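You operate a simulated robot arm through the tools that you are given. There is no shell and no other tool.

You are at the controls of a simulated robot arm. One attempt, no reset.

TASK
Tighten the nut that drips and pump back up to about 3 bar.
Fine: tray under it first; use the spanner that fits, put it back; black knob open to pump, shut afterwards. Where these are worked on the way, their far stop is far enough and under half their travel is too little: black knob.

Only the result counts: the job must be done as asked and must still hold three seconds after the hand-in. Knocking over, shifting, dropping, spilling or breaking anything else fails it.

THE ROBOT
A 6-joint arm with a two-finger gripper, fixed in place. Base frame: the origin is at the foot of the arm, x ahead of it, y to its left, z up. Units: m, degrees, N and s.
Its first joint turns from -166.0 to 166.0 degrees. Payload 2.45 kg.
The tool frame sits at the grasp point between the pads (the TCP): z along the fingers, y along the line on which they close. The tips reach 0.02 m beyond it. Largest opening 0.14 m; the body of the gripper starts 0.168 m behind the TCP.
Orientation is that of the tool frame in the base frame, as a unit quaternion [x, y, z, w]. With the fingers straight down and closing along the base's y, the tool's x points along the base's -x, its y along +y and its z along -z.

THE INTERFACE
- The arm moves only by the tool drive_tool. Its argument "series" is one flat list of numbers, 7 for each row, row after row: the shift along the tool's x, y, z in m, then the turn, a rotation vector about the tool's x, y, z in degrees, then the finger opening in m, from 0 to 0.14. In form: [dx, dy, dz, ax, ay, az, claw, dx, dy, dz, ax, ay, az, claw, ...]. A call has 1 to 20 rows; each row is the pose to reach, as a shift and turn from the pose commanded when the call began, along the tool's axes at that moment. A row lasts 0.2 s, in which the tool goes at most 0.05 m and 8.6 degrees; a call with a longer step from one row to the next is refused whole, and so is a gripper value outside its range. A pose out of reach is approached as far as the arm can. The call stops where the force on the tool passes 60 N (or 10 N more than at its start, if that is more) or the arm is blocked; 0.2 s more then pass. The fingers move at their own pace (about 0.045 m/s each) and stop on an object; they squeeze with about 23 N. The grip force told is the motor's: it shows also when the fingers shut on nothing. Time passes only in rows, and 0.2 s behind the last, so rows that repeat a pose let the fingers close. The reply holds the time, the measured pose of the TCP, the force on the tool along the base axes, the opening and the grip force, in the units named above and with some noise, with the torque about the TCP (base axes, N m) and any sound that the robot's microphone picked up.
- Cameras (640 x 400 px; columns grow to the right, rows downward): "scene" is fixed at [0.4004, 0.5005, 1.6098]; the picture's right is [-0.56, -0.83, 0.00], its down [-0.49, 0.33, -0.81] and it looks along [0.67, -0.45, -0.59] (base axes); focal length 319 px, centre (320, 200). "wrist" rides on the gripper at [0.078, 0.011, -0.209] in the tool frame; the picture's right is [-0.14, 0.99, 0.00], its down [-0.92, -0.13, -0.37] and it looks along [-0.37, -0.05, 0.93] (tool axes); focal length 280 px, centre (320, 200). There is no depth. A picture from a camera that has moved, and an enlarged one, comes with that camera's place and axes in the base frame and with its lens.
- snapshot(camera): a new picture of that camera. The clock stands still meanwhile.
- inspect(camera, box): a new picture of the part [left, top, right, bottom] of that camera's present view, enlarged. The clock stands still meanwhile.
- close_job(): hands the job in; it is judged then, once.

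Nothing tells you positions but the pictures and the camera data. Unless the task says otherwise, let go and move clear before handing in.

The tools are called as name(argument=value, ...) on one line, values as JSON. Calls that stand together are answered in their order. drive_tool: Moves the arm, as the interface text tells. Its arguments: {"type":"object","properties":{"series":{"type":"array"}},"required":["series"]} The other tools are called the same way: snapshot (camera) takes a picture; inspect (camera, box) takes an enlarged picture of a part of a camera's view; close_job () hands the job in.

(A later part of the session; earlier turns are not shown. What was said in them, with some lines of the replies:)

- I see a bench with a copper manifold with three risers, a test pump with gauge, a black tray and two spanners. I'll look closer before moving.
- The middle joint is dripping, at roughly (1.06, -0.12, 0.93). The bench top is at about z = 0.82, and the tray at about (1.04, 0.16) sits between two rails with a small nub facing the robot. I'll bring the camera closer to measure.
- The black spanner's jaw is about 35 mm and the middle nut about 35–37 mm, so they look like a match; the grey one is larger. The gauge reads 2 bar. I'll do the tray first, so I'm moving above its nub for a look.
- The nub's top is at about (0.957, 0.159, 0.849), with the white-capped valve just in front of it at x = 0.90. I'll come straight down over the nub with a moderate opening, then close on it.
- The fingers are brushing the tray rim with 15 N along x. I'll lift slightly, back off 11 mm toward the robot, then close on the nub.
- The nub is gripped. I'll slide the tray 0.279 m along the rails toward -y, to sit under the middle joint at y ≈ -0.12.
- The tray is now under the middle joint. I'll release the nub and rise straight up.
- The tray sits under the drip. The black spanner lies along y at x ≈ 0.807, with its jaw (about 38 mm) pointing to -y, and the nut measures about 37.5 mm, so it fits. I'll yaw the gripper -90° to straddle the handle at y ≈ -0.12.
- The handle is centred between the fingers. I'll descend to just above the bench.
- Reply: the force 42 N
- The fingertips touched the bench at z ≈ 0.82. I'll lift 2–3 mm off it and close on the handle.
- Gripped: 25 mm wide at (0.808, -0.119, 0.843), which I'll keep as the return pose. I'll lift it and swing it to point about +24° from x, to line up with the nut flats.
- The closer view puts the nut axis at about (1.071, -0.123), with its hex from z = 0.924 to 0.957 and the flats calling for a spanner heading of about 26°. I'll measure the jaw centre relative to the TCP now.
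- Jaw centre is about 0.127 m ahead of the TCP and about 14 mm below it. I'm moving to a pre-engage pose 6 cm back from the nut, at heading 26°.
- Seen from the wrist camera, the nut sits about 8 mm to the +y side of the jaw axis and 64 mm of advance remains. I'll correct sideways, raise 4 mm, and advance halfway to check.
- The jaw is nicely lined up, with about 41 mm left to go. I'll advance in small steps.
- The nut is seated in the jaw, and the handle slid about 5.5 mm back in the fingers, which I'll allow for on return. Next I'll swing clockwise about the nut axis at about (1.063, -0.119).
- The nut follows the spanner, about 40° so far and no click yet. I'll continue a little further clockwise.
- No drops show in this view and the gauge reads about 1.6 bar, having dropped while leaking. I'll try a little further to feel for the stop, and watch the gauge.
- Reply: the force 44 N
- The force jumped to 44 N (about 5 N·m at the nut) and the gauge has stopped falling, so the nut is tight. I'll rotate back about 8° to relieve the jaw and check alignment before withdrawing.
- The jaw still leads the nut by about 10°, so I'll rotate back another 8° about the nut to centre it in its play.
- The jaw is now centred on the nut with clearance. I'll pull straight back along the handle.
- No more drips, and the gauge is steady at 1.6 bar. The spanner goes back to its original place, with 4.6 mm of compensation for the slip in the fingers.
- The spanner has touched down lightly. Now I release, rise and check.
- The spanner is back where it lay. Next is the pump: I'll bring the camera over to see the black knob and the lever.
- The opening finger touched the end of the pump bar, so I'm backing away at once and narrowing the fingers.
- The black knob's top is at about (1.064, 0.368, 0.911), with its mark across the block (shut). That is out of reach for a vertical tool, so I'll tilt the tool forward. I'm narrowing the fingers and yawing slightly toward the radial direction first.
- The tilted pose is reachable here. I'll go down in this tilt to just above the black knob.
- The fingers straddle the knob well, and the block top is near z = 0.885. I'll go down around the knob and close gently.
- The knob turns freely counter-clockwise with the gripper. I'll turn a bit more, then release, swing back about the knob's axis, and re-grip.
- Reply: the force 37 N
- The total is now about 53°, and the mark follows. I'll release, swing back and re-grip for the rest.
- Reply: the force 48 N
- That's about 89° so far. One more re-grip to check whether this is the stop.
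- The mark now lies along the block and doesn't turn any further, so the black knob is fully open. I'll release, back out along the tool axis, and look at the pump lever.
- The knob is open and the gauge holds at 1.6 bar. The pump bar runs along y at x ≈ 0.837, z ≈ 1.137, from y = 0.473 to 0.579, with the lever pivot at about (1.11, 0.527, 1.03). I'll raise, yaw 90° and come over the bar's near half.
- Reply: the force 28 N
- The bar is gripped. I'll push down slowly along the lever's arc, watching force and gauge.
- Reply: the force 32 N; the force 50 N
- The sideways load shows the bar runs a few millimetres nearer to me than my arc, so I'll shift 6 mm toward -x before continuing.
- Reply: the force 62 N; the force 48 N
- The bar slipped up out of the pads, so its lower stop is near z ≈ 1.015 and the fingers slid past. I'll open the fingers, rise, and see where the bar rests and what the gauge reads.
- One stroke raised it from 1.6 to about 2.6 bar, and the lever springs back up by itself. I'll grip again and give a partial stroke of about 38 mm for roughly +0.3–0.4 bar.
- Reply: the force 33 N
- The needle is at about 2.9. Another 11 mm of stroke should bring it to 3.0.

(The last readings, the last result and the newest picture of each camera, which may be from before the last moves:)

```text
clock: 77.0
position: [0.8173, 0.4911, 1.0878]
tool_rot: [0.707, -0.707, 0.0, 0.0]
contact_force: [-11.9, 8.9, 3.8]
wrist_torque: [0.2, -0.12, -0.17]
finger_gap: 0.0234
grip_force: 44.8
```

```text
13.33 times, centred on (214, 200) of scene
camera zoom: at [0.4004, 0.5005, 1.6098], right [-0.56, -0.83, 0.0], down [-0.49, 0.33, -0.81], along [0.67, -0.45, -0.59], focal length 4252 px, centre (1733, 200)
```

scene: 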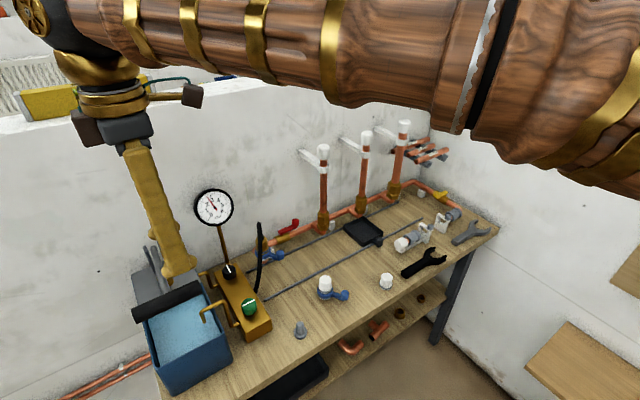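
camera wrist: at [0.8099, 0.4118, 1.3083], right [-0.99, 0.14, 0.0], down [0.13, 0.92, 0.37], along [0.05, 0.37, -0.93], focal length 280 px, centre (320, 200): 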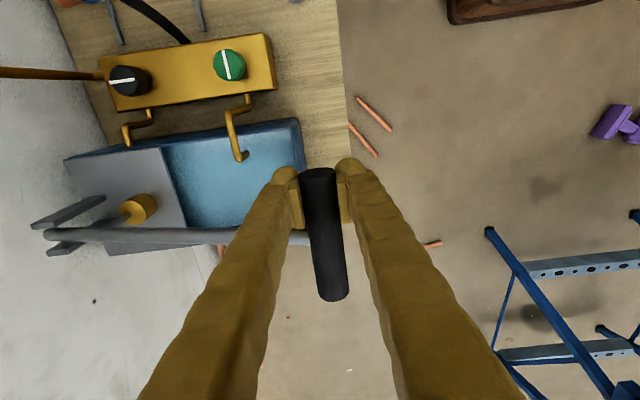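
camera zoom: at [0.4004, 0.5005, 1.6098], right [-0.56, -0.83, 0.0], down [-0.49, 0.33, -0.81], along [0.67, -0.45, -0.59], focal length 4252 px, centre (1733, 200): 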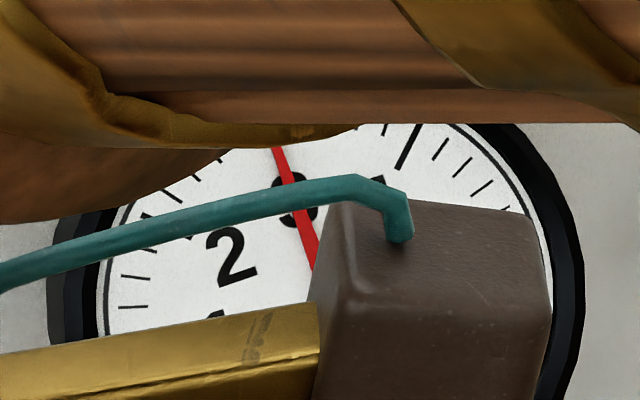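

Exactly 3.0. I'll guide the bar back up to its rest, release, and lift clear.

drive_tool(series=[0, -0.0045, -0.0115, 0, 0, 0, 0.015, 0, -0.0075, -0.0215, 0, 0, 0, 0.015, 0, -0.0102, -0.0314, 0, 0, 0, 0.015, 0, -0.0135, -0.041, 0, 0, 0, 0.015, 0, -0.016, -0.048, 0, 0, 0, 0.015, 0, -0.016, -0.048, 0, 0, 0, 0.04, 0, -0.016, -0.048, 0, 0, 0, 0.07, 0, -0.016, -0.048, 0, 0, 0, 0.07, 0, -0.016, -0.09, 0, 0, 0, 0.07, 0, -0.016, -0.13, 0, 0, 0, 0.07, 0, -0.016, -0.17, 0, 0, 0, 0.07])

snapshot(camera="scene")

inspect(camera="scene", box=[190, 185, 238, 215])

snapshot(camera="wrist")

```text
clock: 79.4
position: [0.8334, 0.4895, 1.2582]
tool_rot: [-0.707, 0.707, 0.0, 0.0]
contact_force: [0.1, 1.2, 0.0]
wrist_torque: [0.04, 0.03, 0.03]
finger_gap: 0.07
grip_force: 0.0
```

```text
taken
```

scene: 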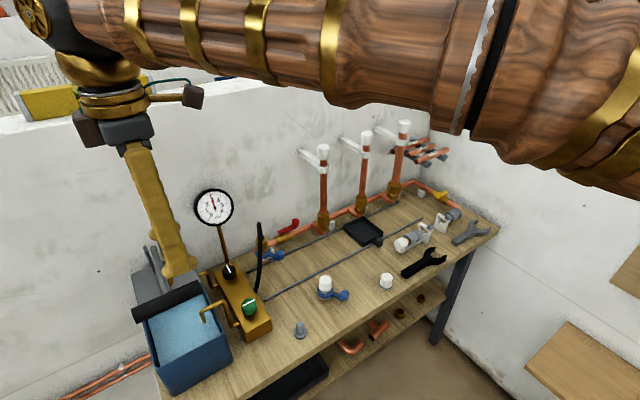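

```text
13.33 times, centred on (214, 200) of scene
camera zoom: at [0.4004, 0.5005, 1.6098], right [-0.56, -0.83, 0.0], down [-0.49, 0.33, -0.81], along [0.67, -0.45, -0.59], focal length 4252 px, centre (1733, 200)
```

zoom: 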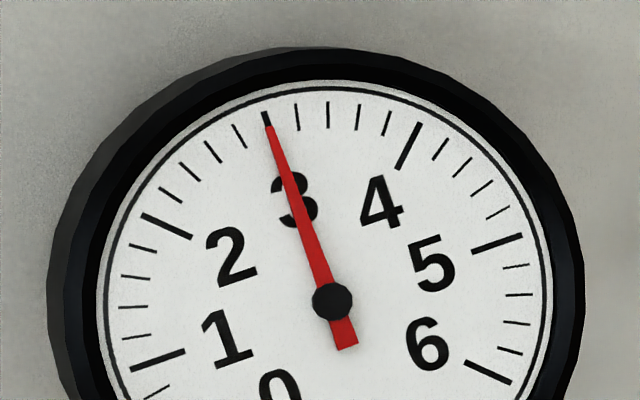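

```text
taken
camera wrist: at [0.8223, 0.4113, 1.4675], right [-0.99, 0.14, 0.0], down [0.13, 0.92, 0.37], along [0.05, 0.36, -0.93], focal length 280 px, centre (320, 200)
```

wrist: 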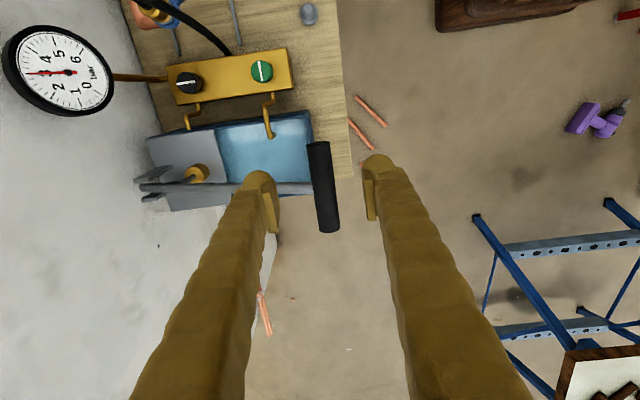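

The gauge reads 3.0 bar with the lever at rest. Now I shut the black knob: back over to it, yaw to about 20°, then tilt 30°.

drive_tool(series=[0.021, -0.002, 0, 0, 0, 7.8, 0.07, 0.042, -0.004, 0, 0, 0, 15.6, 0.07, 0.063, -0.007, 0, 0, 0, 23.4, 0.07, 0.084, -0.009, 0, 0, 0, 31.2, 0.07, 0.105, -0.011, 0, 0, 0, 39, 0.07, 0.127, -0.013, 0.01, 0, 0, 46.8, 0.07, 0.148, -0.016, 0.025, 0, 0, 54.6, 0.07, 0.169, -0.018, 0.04, 0, 0, 62.4, 0.06, 0.19, -0.02, 0.058, 0, 0, 70, 0.06])

drive_tool(series=[-0.0275, -0.0019, 0.0185, 0, -7.5, 0, 0.06, -0.055, -0.0038, 0.037, 0, -15, 0, 0.06, -0.0825, -0.0057, 0.0555, 0, -22.5, 0, 0.06, -0.11, -0.0076, 0.074, 0, -30, 0, 0.06, -0.11, -0.0076, 0.074, 0, -30, 0, 0.06])

snapshot(camera="wrist")

snapshot(camera="scene")

```text
clock: 81.4
position: [0.8527, 0.3004, 1.2015]
tool_rot: [-0.173, 0.985, -0.001, 0.001]
contact_force: [-0.1, 0.2, -0.6]
wrist_torque: [-0.04, 0.01, 0.01]
finger_gap: 0.0603
grip_force: 0.0
```

```text
clock: 82.6
position: [0.9607, 0.3299, 1.1271]
tool_rot: [-0.168, 0.951, 0.045, 0.256]
contact_force: [0.1, -0.5, -0.8]
wrist_torque: [0.01, 0.0, 0.0]
finger_gap: 0.0601
grip_force: 0.0
```

```text
taken
camera wrist: at [0.7934, 0.2813, 1.2675], right [-0.23, 0.97, 0.07], down [0.62, 0.09, 0.78], along [0.75, 0.22, -0.62], focal length 280 px, centre (320, 200)
```

wrist: 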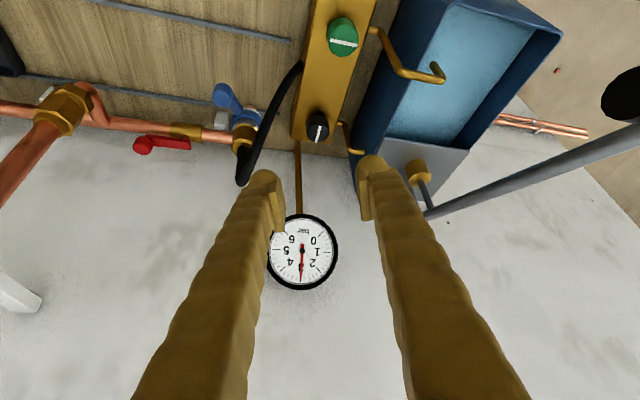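

```text
taken
```

scene: 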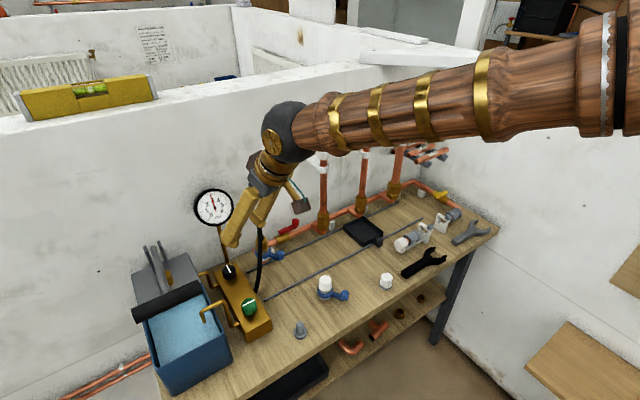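

drive_tool(series=[0, 0, 0.045, 0, 0, 0, 0.06, 0, 0, 0.09, 0, 0, 0, 0.06, 0, 0, 0.135, 0, 0, 0, 0.06, 0, -0.001, 0.175, 0, 0, 0, 0.06, 0, -0.001, 0.1991, 0, 0, 0, 0.06, 0.009, -0.001, 0.217, 0, 0, 0, 0.06, 0.0177, -0.001, 0.2358, 0, 0, 0, 0.06, 0.0177, -0.001, 0.2358, 0, 0, 0, 0.06])

inspect(camera="wrist", box=[240, 120, 400, 220])

snapshot(camera="scene")

```text
clock: 84.4
position: [1.0578, 0.3654, 0.9142]
tool_rot: [-0.169, 0.951, 0.046, 0.255]
contact_force: [0.0, -0.2, 0.4]
wrist_torque: [0.0, 0.01, 0.01]
finger_gap: 0.06
grip_force: 0.0
```

```text
4.00 times, centred on (320, 170) of wrist
camera zoom: at [0.8913, 0.3158, 1.0549], right [-0.23, 0.97, 0.07], down [0.62, 0.09, 0.78], along [0.75, 0.22, -0.62], focal length 1122 px, centre (320, 320)
```

zoom: 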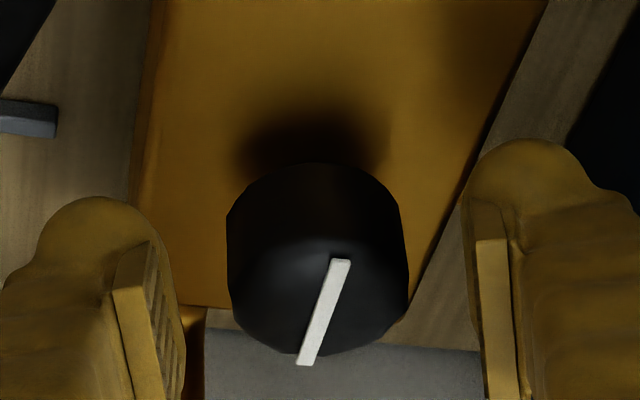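

```text
taken
```

scene: 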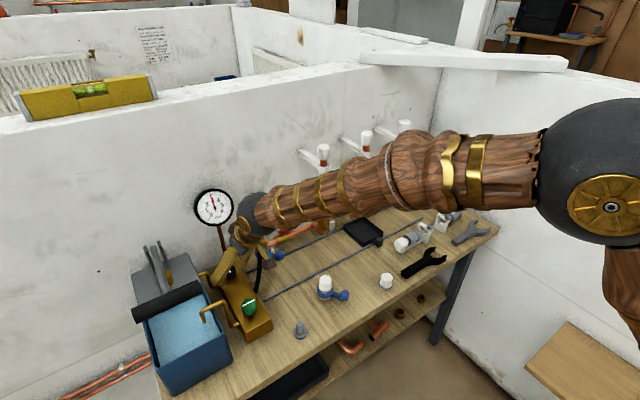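

drive_tool(series=[0, -0.002, 0, -4, 0, -6.93, 0.055, 0, -0.002, 0, -4, 0, -6.93, 0.025, 0, -0.002, 0, -4, 0, -6.93, 0.025, 0, -0.002, 0, -4, 0, -6.93, 0.025, 0, -0.001, 0, 0, 0, 0, 0.025, 0, 0, 0, 4, 0, 6.93, 0.025, 0, 0.001, 0, 8, 0, 13.86, 0.025, 0, 0.002, 0, 12, 0, 20.78, 0.025, 0, 0.0028, 0, 14, 0, 24.25, 0.025, 0, 0.0028, 0, 14, 0, 24.25, 0.055, 0, 0.0028, 0, 14, 0, 24.25, 0.055, 0, 0.002, 0, 10, 0, 17.32, 0.055, 0, 0.001, 0, 6, 0, 10.39, 0.055, 0, 0, 0, 2, 0, 3.46, 0.055, 0, -0.001, 0, -2, 0, -3.46, 0.055, 0, -0.002, 0, -4, 0, -6.93, 0.055])

inspect(camera="wrist", box=[240, 120, 400, 220])

```text
clock: 87.8
position: [1.0578, 0.3626, 0.9134]
tool_rot: [-0.233, 0.937, 0.063, 0.251]
contact_force: [0.5, 0.0, 0.1]
wrist_torque: [0.0, -0.01, -0.02]
finger_gap: 0.0551
grip_force: 0.0
```

```text
4.00 times, centred on (320, 170) of wrist
camera zoom: at [0.9, 0.2911, 1.055], right [-0.36, 0.93, 0.07], down [0.6, 0.17, 0.78], along [0.71, 0.32, -0.62], focal length 1122 px, centre (320, 320)
```

zoom: 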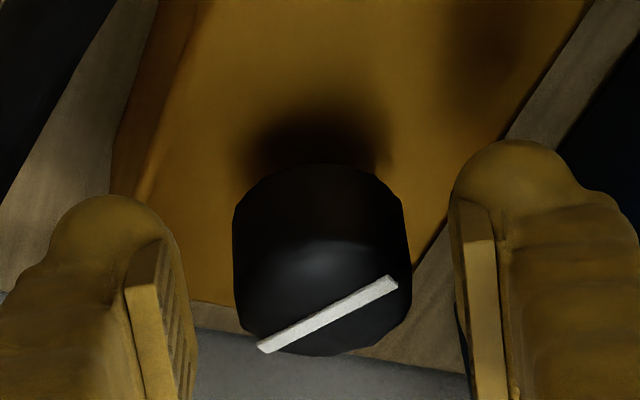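

About 36° is closed so far. I'll repeat from this angle.

drive_tool(series=[0, 0, 0, 0, 0, 0, 0.025, 0, 0, 0, 0, 0, 0, 0.025, 0, 0, 0, 0, 0, 0, 0.025, 0, 0.001, 0, 4, 0, 6.93, 0.025, 0, 0.002, 0, 8, 0, 13.86, 0.025, 0, 0.003, 0, 12, 0, 20.78, 0.025, 0, 0.004, 0, 16, 0, 27.71, 0.025, 0, 0.0048, 0, 18, 0, 31.18, 0.025, 0, 0.0048, 0, 18, 0, 31.18, 0.055, 0, 0.0048, 0, 18, 0, 31.18, 0.055, 0, 0.004, 0, 14, 0, 24.25, 0.055, 0, 0.003, 0, 10, 0, 17.32, 0.055, 0, 0.002, 0, 6, 0, 10.39, 0.055, 0, 0.001, 0, 2, 0, 3.46, 0.055, 0, 0, 0, 0, 0, 0, 0.055])

inspect(camera="wrist", box=[240, 120, 400, 220])

```text
clock: 91.0
position: [1.0577, 0.3629, 0.9126]
tool_rot: [-0.233, 0.937, 0.063, 0.252]
contact_force: [-0.4, -0.1, 0.3]
wrist_torque: [0.0, 0.01, -0.02]
finger_gap: 0.055
grip_force: 0.1
```

```text
4.00 times, centred on (320, 170) of wrist
camera zoom: at [0.8997, 0.2909, 1.055], right [-0.36, 0.93, 0.07], down [0.6, 0.17, 0.78], along [0.71, 0.32, -0.62], focal length 1122 px, centre (320, 320)
```

zoom: 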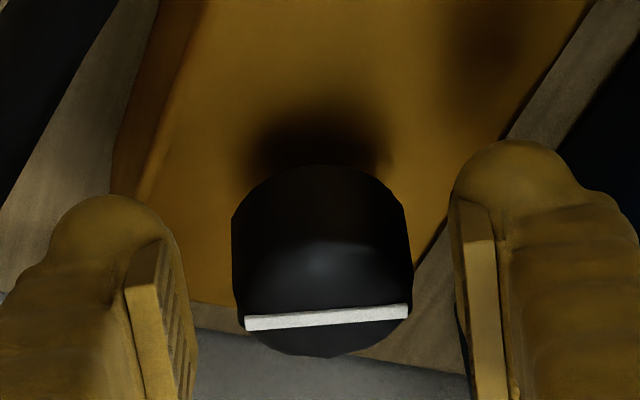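

Only about 18° remains. One more turn to the stop, then release in place.

drive_tool(series=[0, 0, 0, 0, 0, 0, 0.025, 0, 0, 0, 0, 0, 0, 0.025, 0, 0, 0, 0, 0, 0, 0.025, 0, 0.001, 0, 4, 0, 6.93, 0.025, 0, 0.002, 0, 8, 0, 13.86, 0.025, 0, 0.003, 0, 12, 0, 20.78, 0.025, 0, 0.0035, 0, 14, 0, 24.25, 0.025, 0, 0.0035, 0, 14, 0, 24.25, 0.025])

inspect(camera="wrist", box=[240, 120, 400, 220])

```text
clock: 92.8
position: [1.0564, 0.3676, 0.9136]
tool_rot: [0.0, 0.966, 0.0, 0.259]
contact_force: [-12.5, 20.3, 3.3]
wrist_torque: [0.12, -0.06, 0.76]
finger_gap: 0.035
grip_force: 44.9
```

```text
4.00 times, centred on (320, 170) of wrist
camera zoom: at [0.8824, 0.3777, 1.0552], right [0.12, 0.99, 0.07], down [0.61, -0.13, 0.78], along [0.78, -0.05, -0.62], focal length 1122 px, centre (320, 320)
```

zoom: 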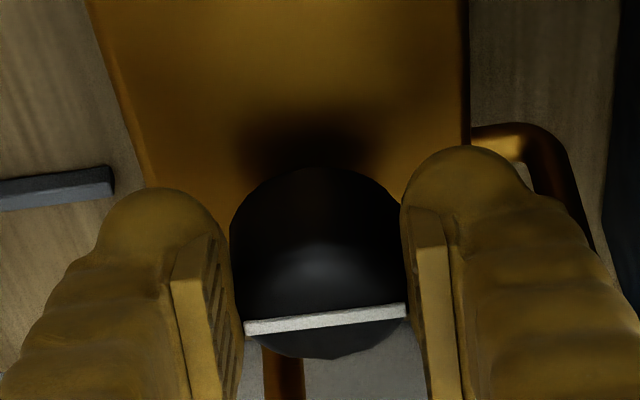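

The mark is back across the block and the knob is against its stop: shut. Now I release, back out and check everything.

drive_tool(series=[0, 0, 0, 0, 0, 0, 0.06, 0, 0, 0, 0, 0, 0, 0.06, -0.02, 0, -0.035, 0, 0, 0, 0.06, -0.02, 0, -0.08, 0, 0, 0, 0.06, -0.02, 0, -0.125, 0, 0, 0, 0.06, -0.02, 0, -0.17, 0, 0, 0, 0.06, -0.02, 0, -0.21, 0, 0, 0, 0.06])

drive_tool(series=[0.02, -0.01, -0.02, 0, 7.5, 0, 0.06, 0.04, -0.03, -0.04, 0, 15, 0, 0.06, 0.06, -0.05, -0.06, 0, 22.5, 0, 0.06, 0.08, -0.07, -0.08, 0, 30, 0, 0.06, 0.1, -0.1, -0.1, 0, 30, 0, 0.06, 0.12, -0.13, -0.12, 0, 30, 0, 0.06])

snapshot(camera="scene")

inspect(camera="scene", box=[190, 185, 238, 215])

inspect(camera="scene", box=[110, 220, 270, 320])

inspect(camera="scene", box=[310, 170, 438, 250])

snapshot(camera="wrist")

```text
clock: 94.4
position: [0.9664, 0.3669, 1.1048]
tool_rot: [-0.001, 0.966, 0.0, 0.258]
contact_force: [0.0, -0.3, -0.6]
wrist_torque: [0.01, -0.03, 0.02]
finger_gap: 0.06
grip_force: 0.0
```

```text
clock: 95.8
position: [0.8041, 0.2364, 1.1482]
tool_rot: [-0.001, 1.0, 0.0, -0.001]
contact_force: [0.2, 0.8, 0.2]
wrist_torque: [0.01, 0.04, -0.01]
finger_gap: 0.0601
grip_force: 0.0
```

```text
taken
```

scene: 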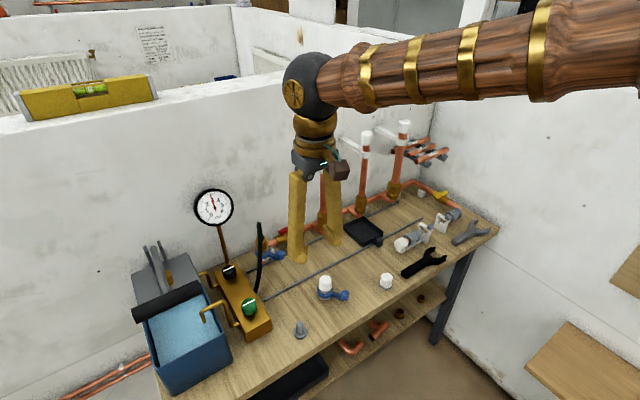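

```text
13.33 times, centred on (214, 200) of scene
camera zoom: at [0.4004, 0.5005, 1.6098], right [-0.56, -0.83, 0.0], down [-0.49, 0.33, -0.81], along [0.67, -0.45, -0.59], focal length 4252 px, centre (1733, 200)
```

zoom: 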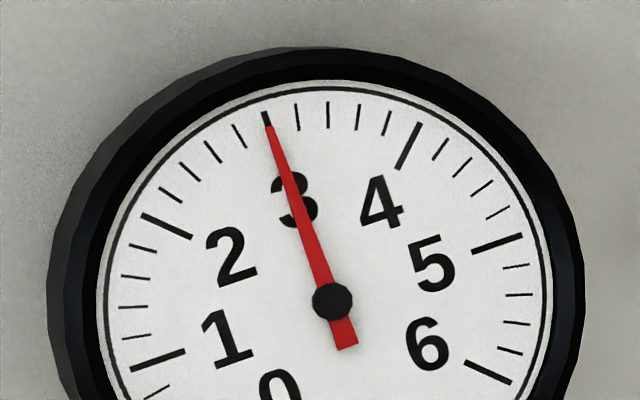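

```text
4.00 times, centred on (190, 270) of scene
camera zoom: at [0.4004, 0.5005, 1.6098], right [-0.56, -0.83, 0.0], down [-0.49, 0.33, -0.81], along [0.67, -0.45, -0.59], focal length 1276 px, centre (840, -80)
```

zoom: 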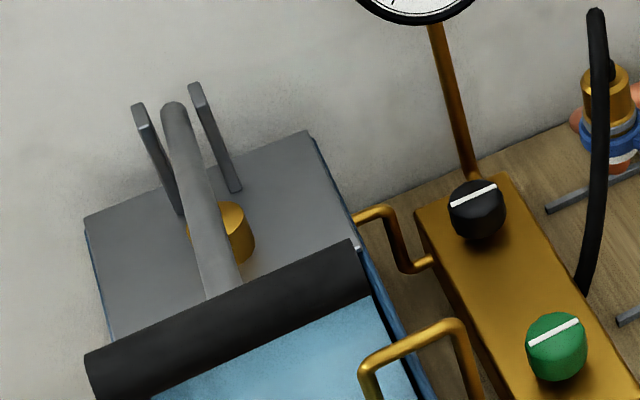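

```text
5.00 times, centred on (374, 210) of scene
camera zoom: at [0.4004, 0.5005, 1.6098], right [-0.56, -0.83, 0.0], down [-0.49, 0.33, -0.81], along [0.67, -0.45, -0.59], focal length 1594 px, centre (50, 150)
```

zoom: 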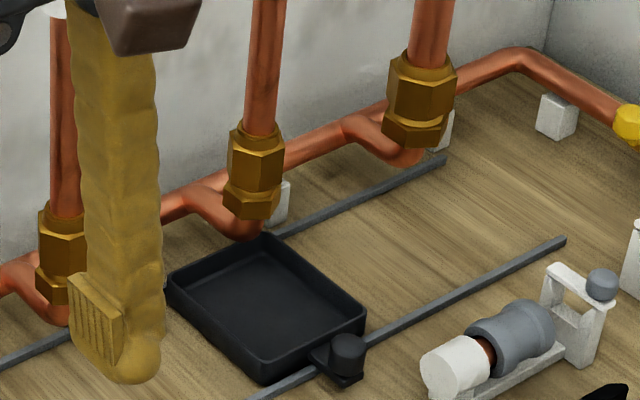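

```text
taken
camera wrist: at [0.7248, 0.2467, 1.3569], right [0.14, 0.99, 0.0], down [0.92, -0.13, 0.37], along [0.36, -0.05, -0.93], focal length 280 px, centre (320, 200)
```

wrist: 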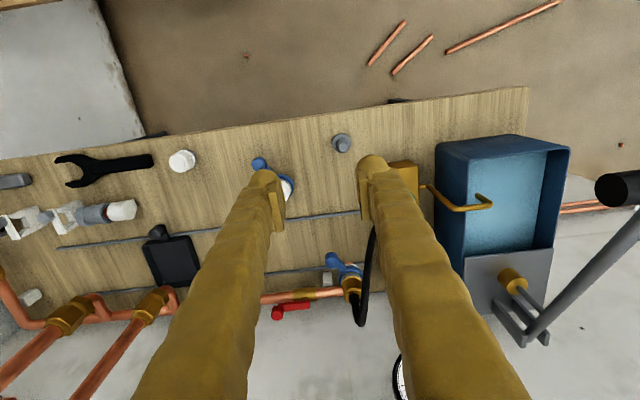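

Everything checks out: the joint is dry with the tray beneath it, the gauge has held 3.0 bar for over 15 s, the black knob is shut, and the spanner is back in place. The gripper is clear, so I'm handing in.

close_job()

```text
The job is handed in.
```

The middle joint no longer drips, and the gauge held 3.0 bar for over 15 seconds before I handed the job in.

- **Tray:** I slid it along its rails until it sat under the middle joint, before touching the nut.
- **Nut:** I tightened the upper nut with the black spanner until it stopped turning. The pressure stopped falling and no more drops appeared.
- **Spanner:** it is back where it lay, within about 2 mm by the camera.
- **Black knob:** I turned it about 90° open to its far stop to pump. Afterwards I turned it back against its shut stop.
- **Pump:** one full stroke took the gauge from 1.6 to about 2.6 bar, and a partial stroke brought it to 3.0. The lever is back at rest.

While I was looking the pump over, an opening finger pushed against the end of the pump bar, at about 14 N. I backed off at once, and the pictures showed nothing had moved.
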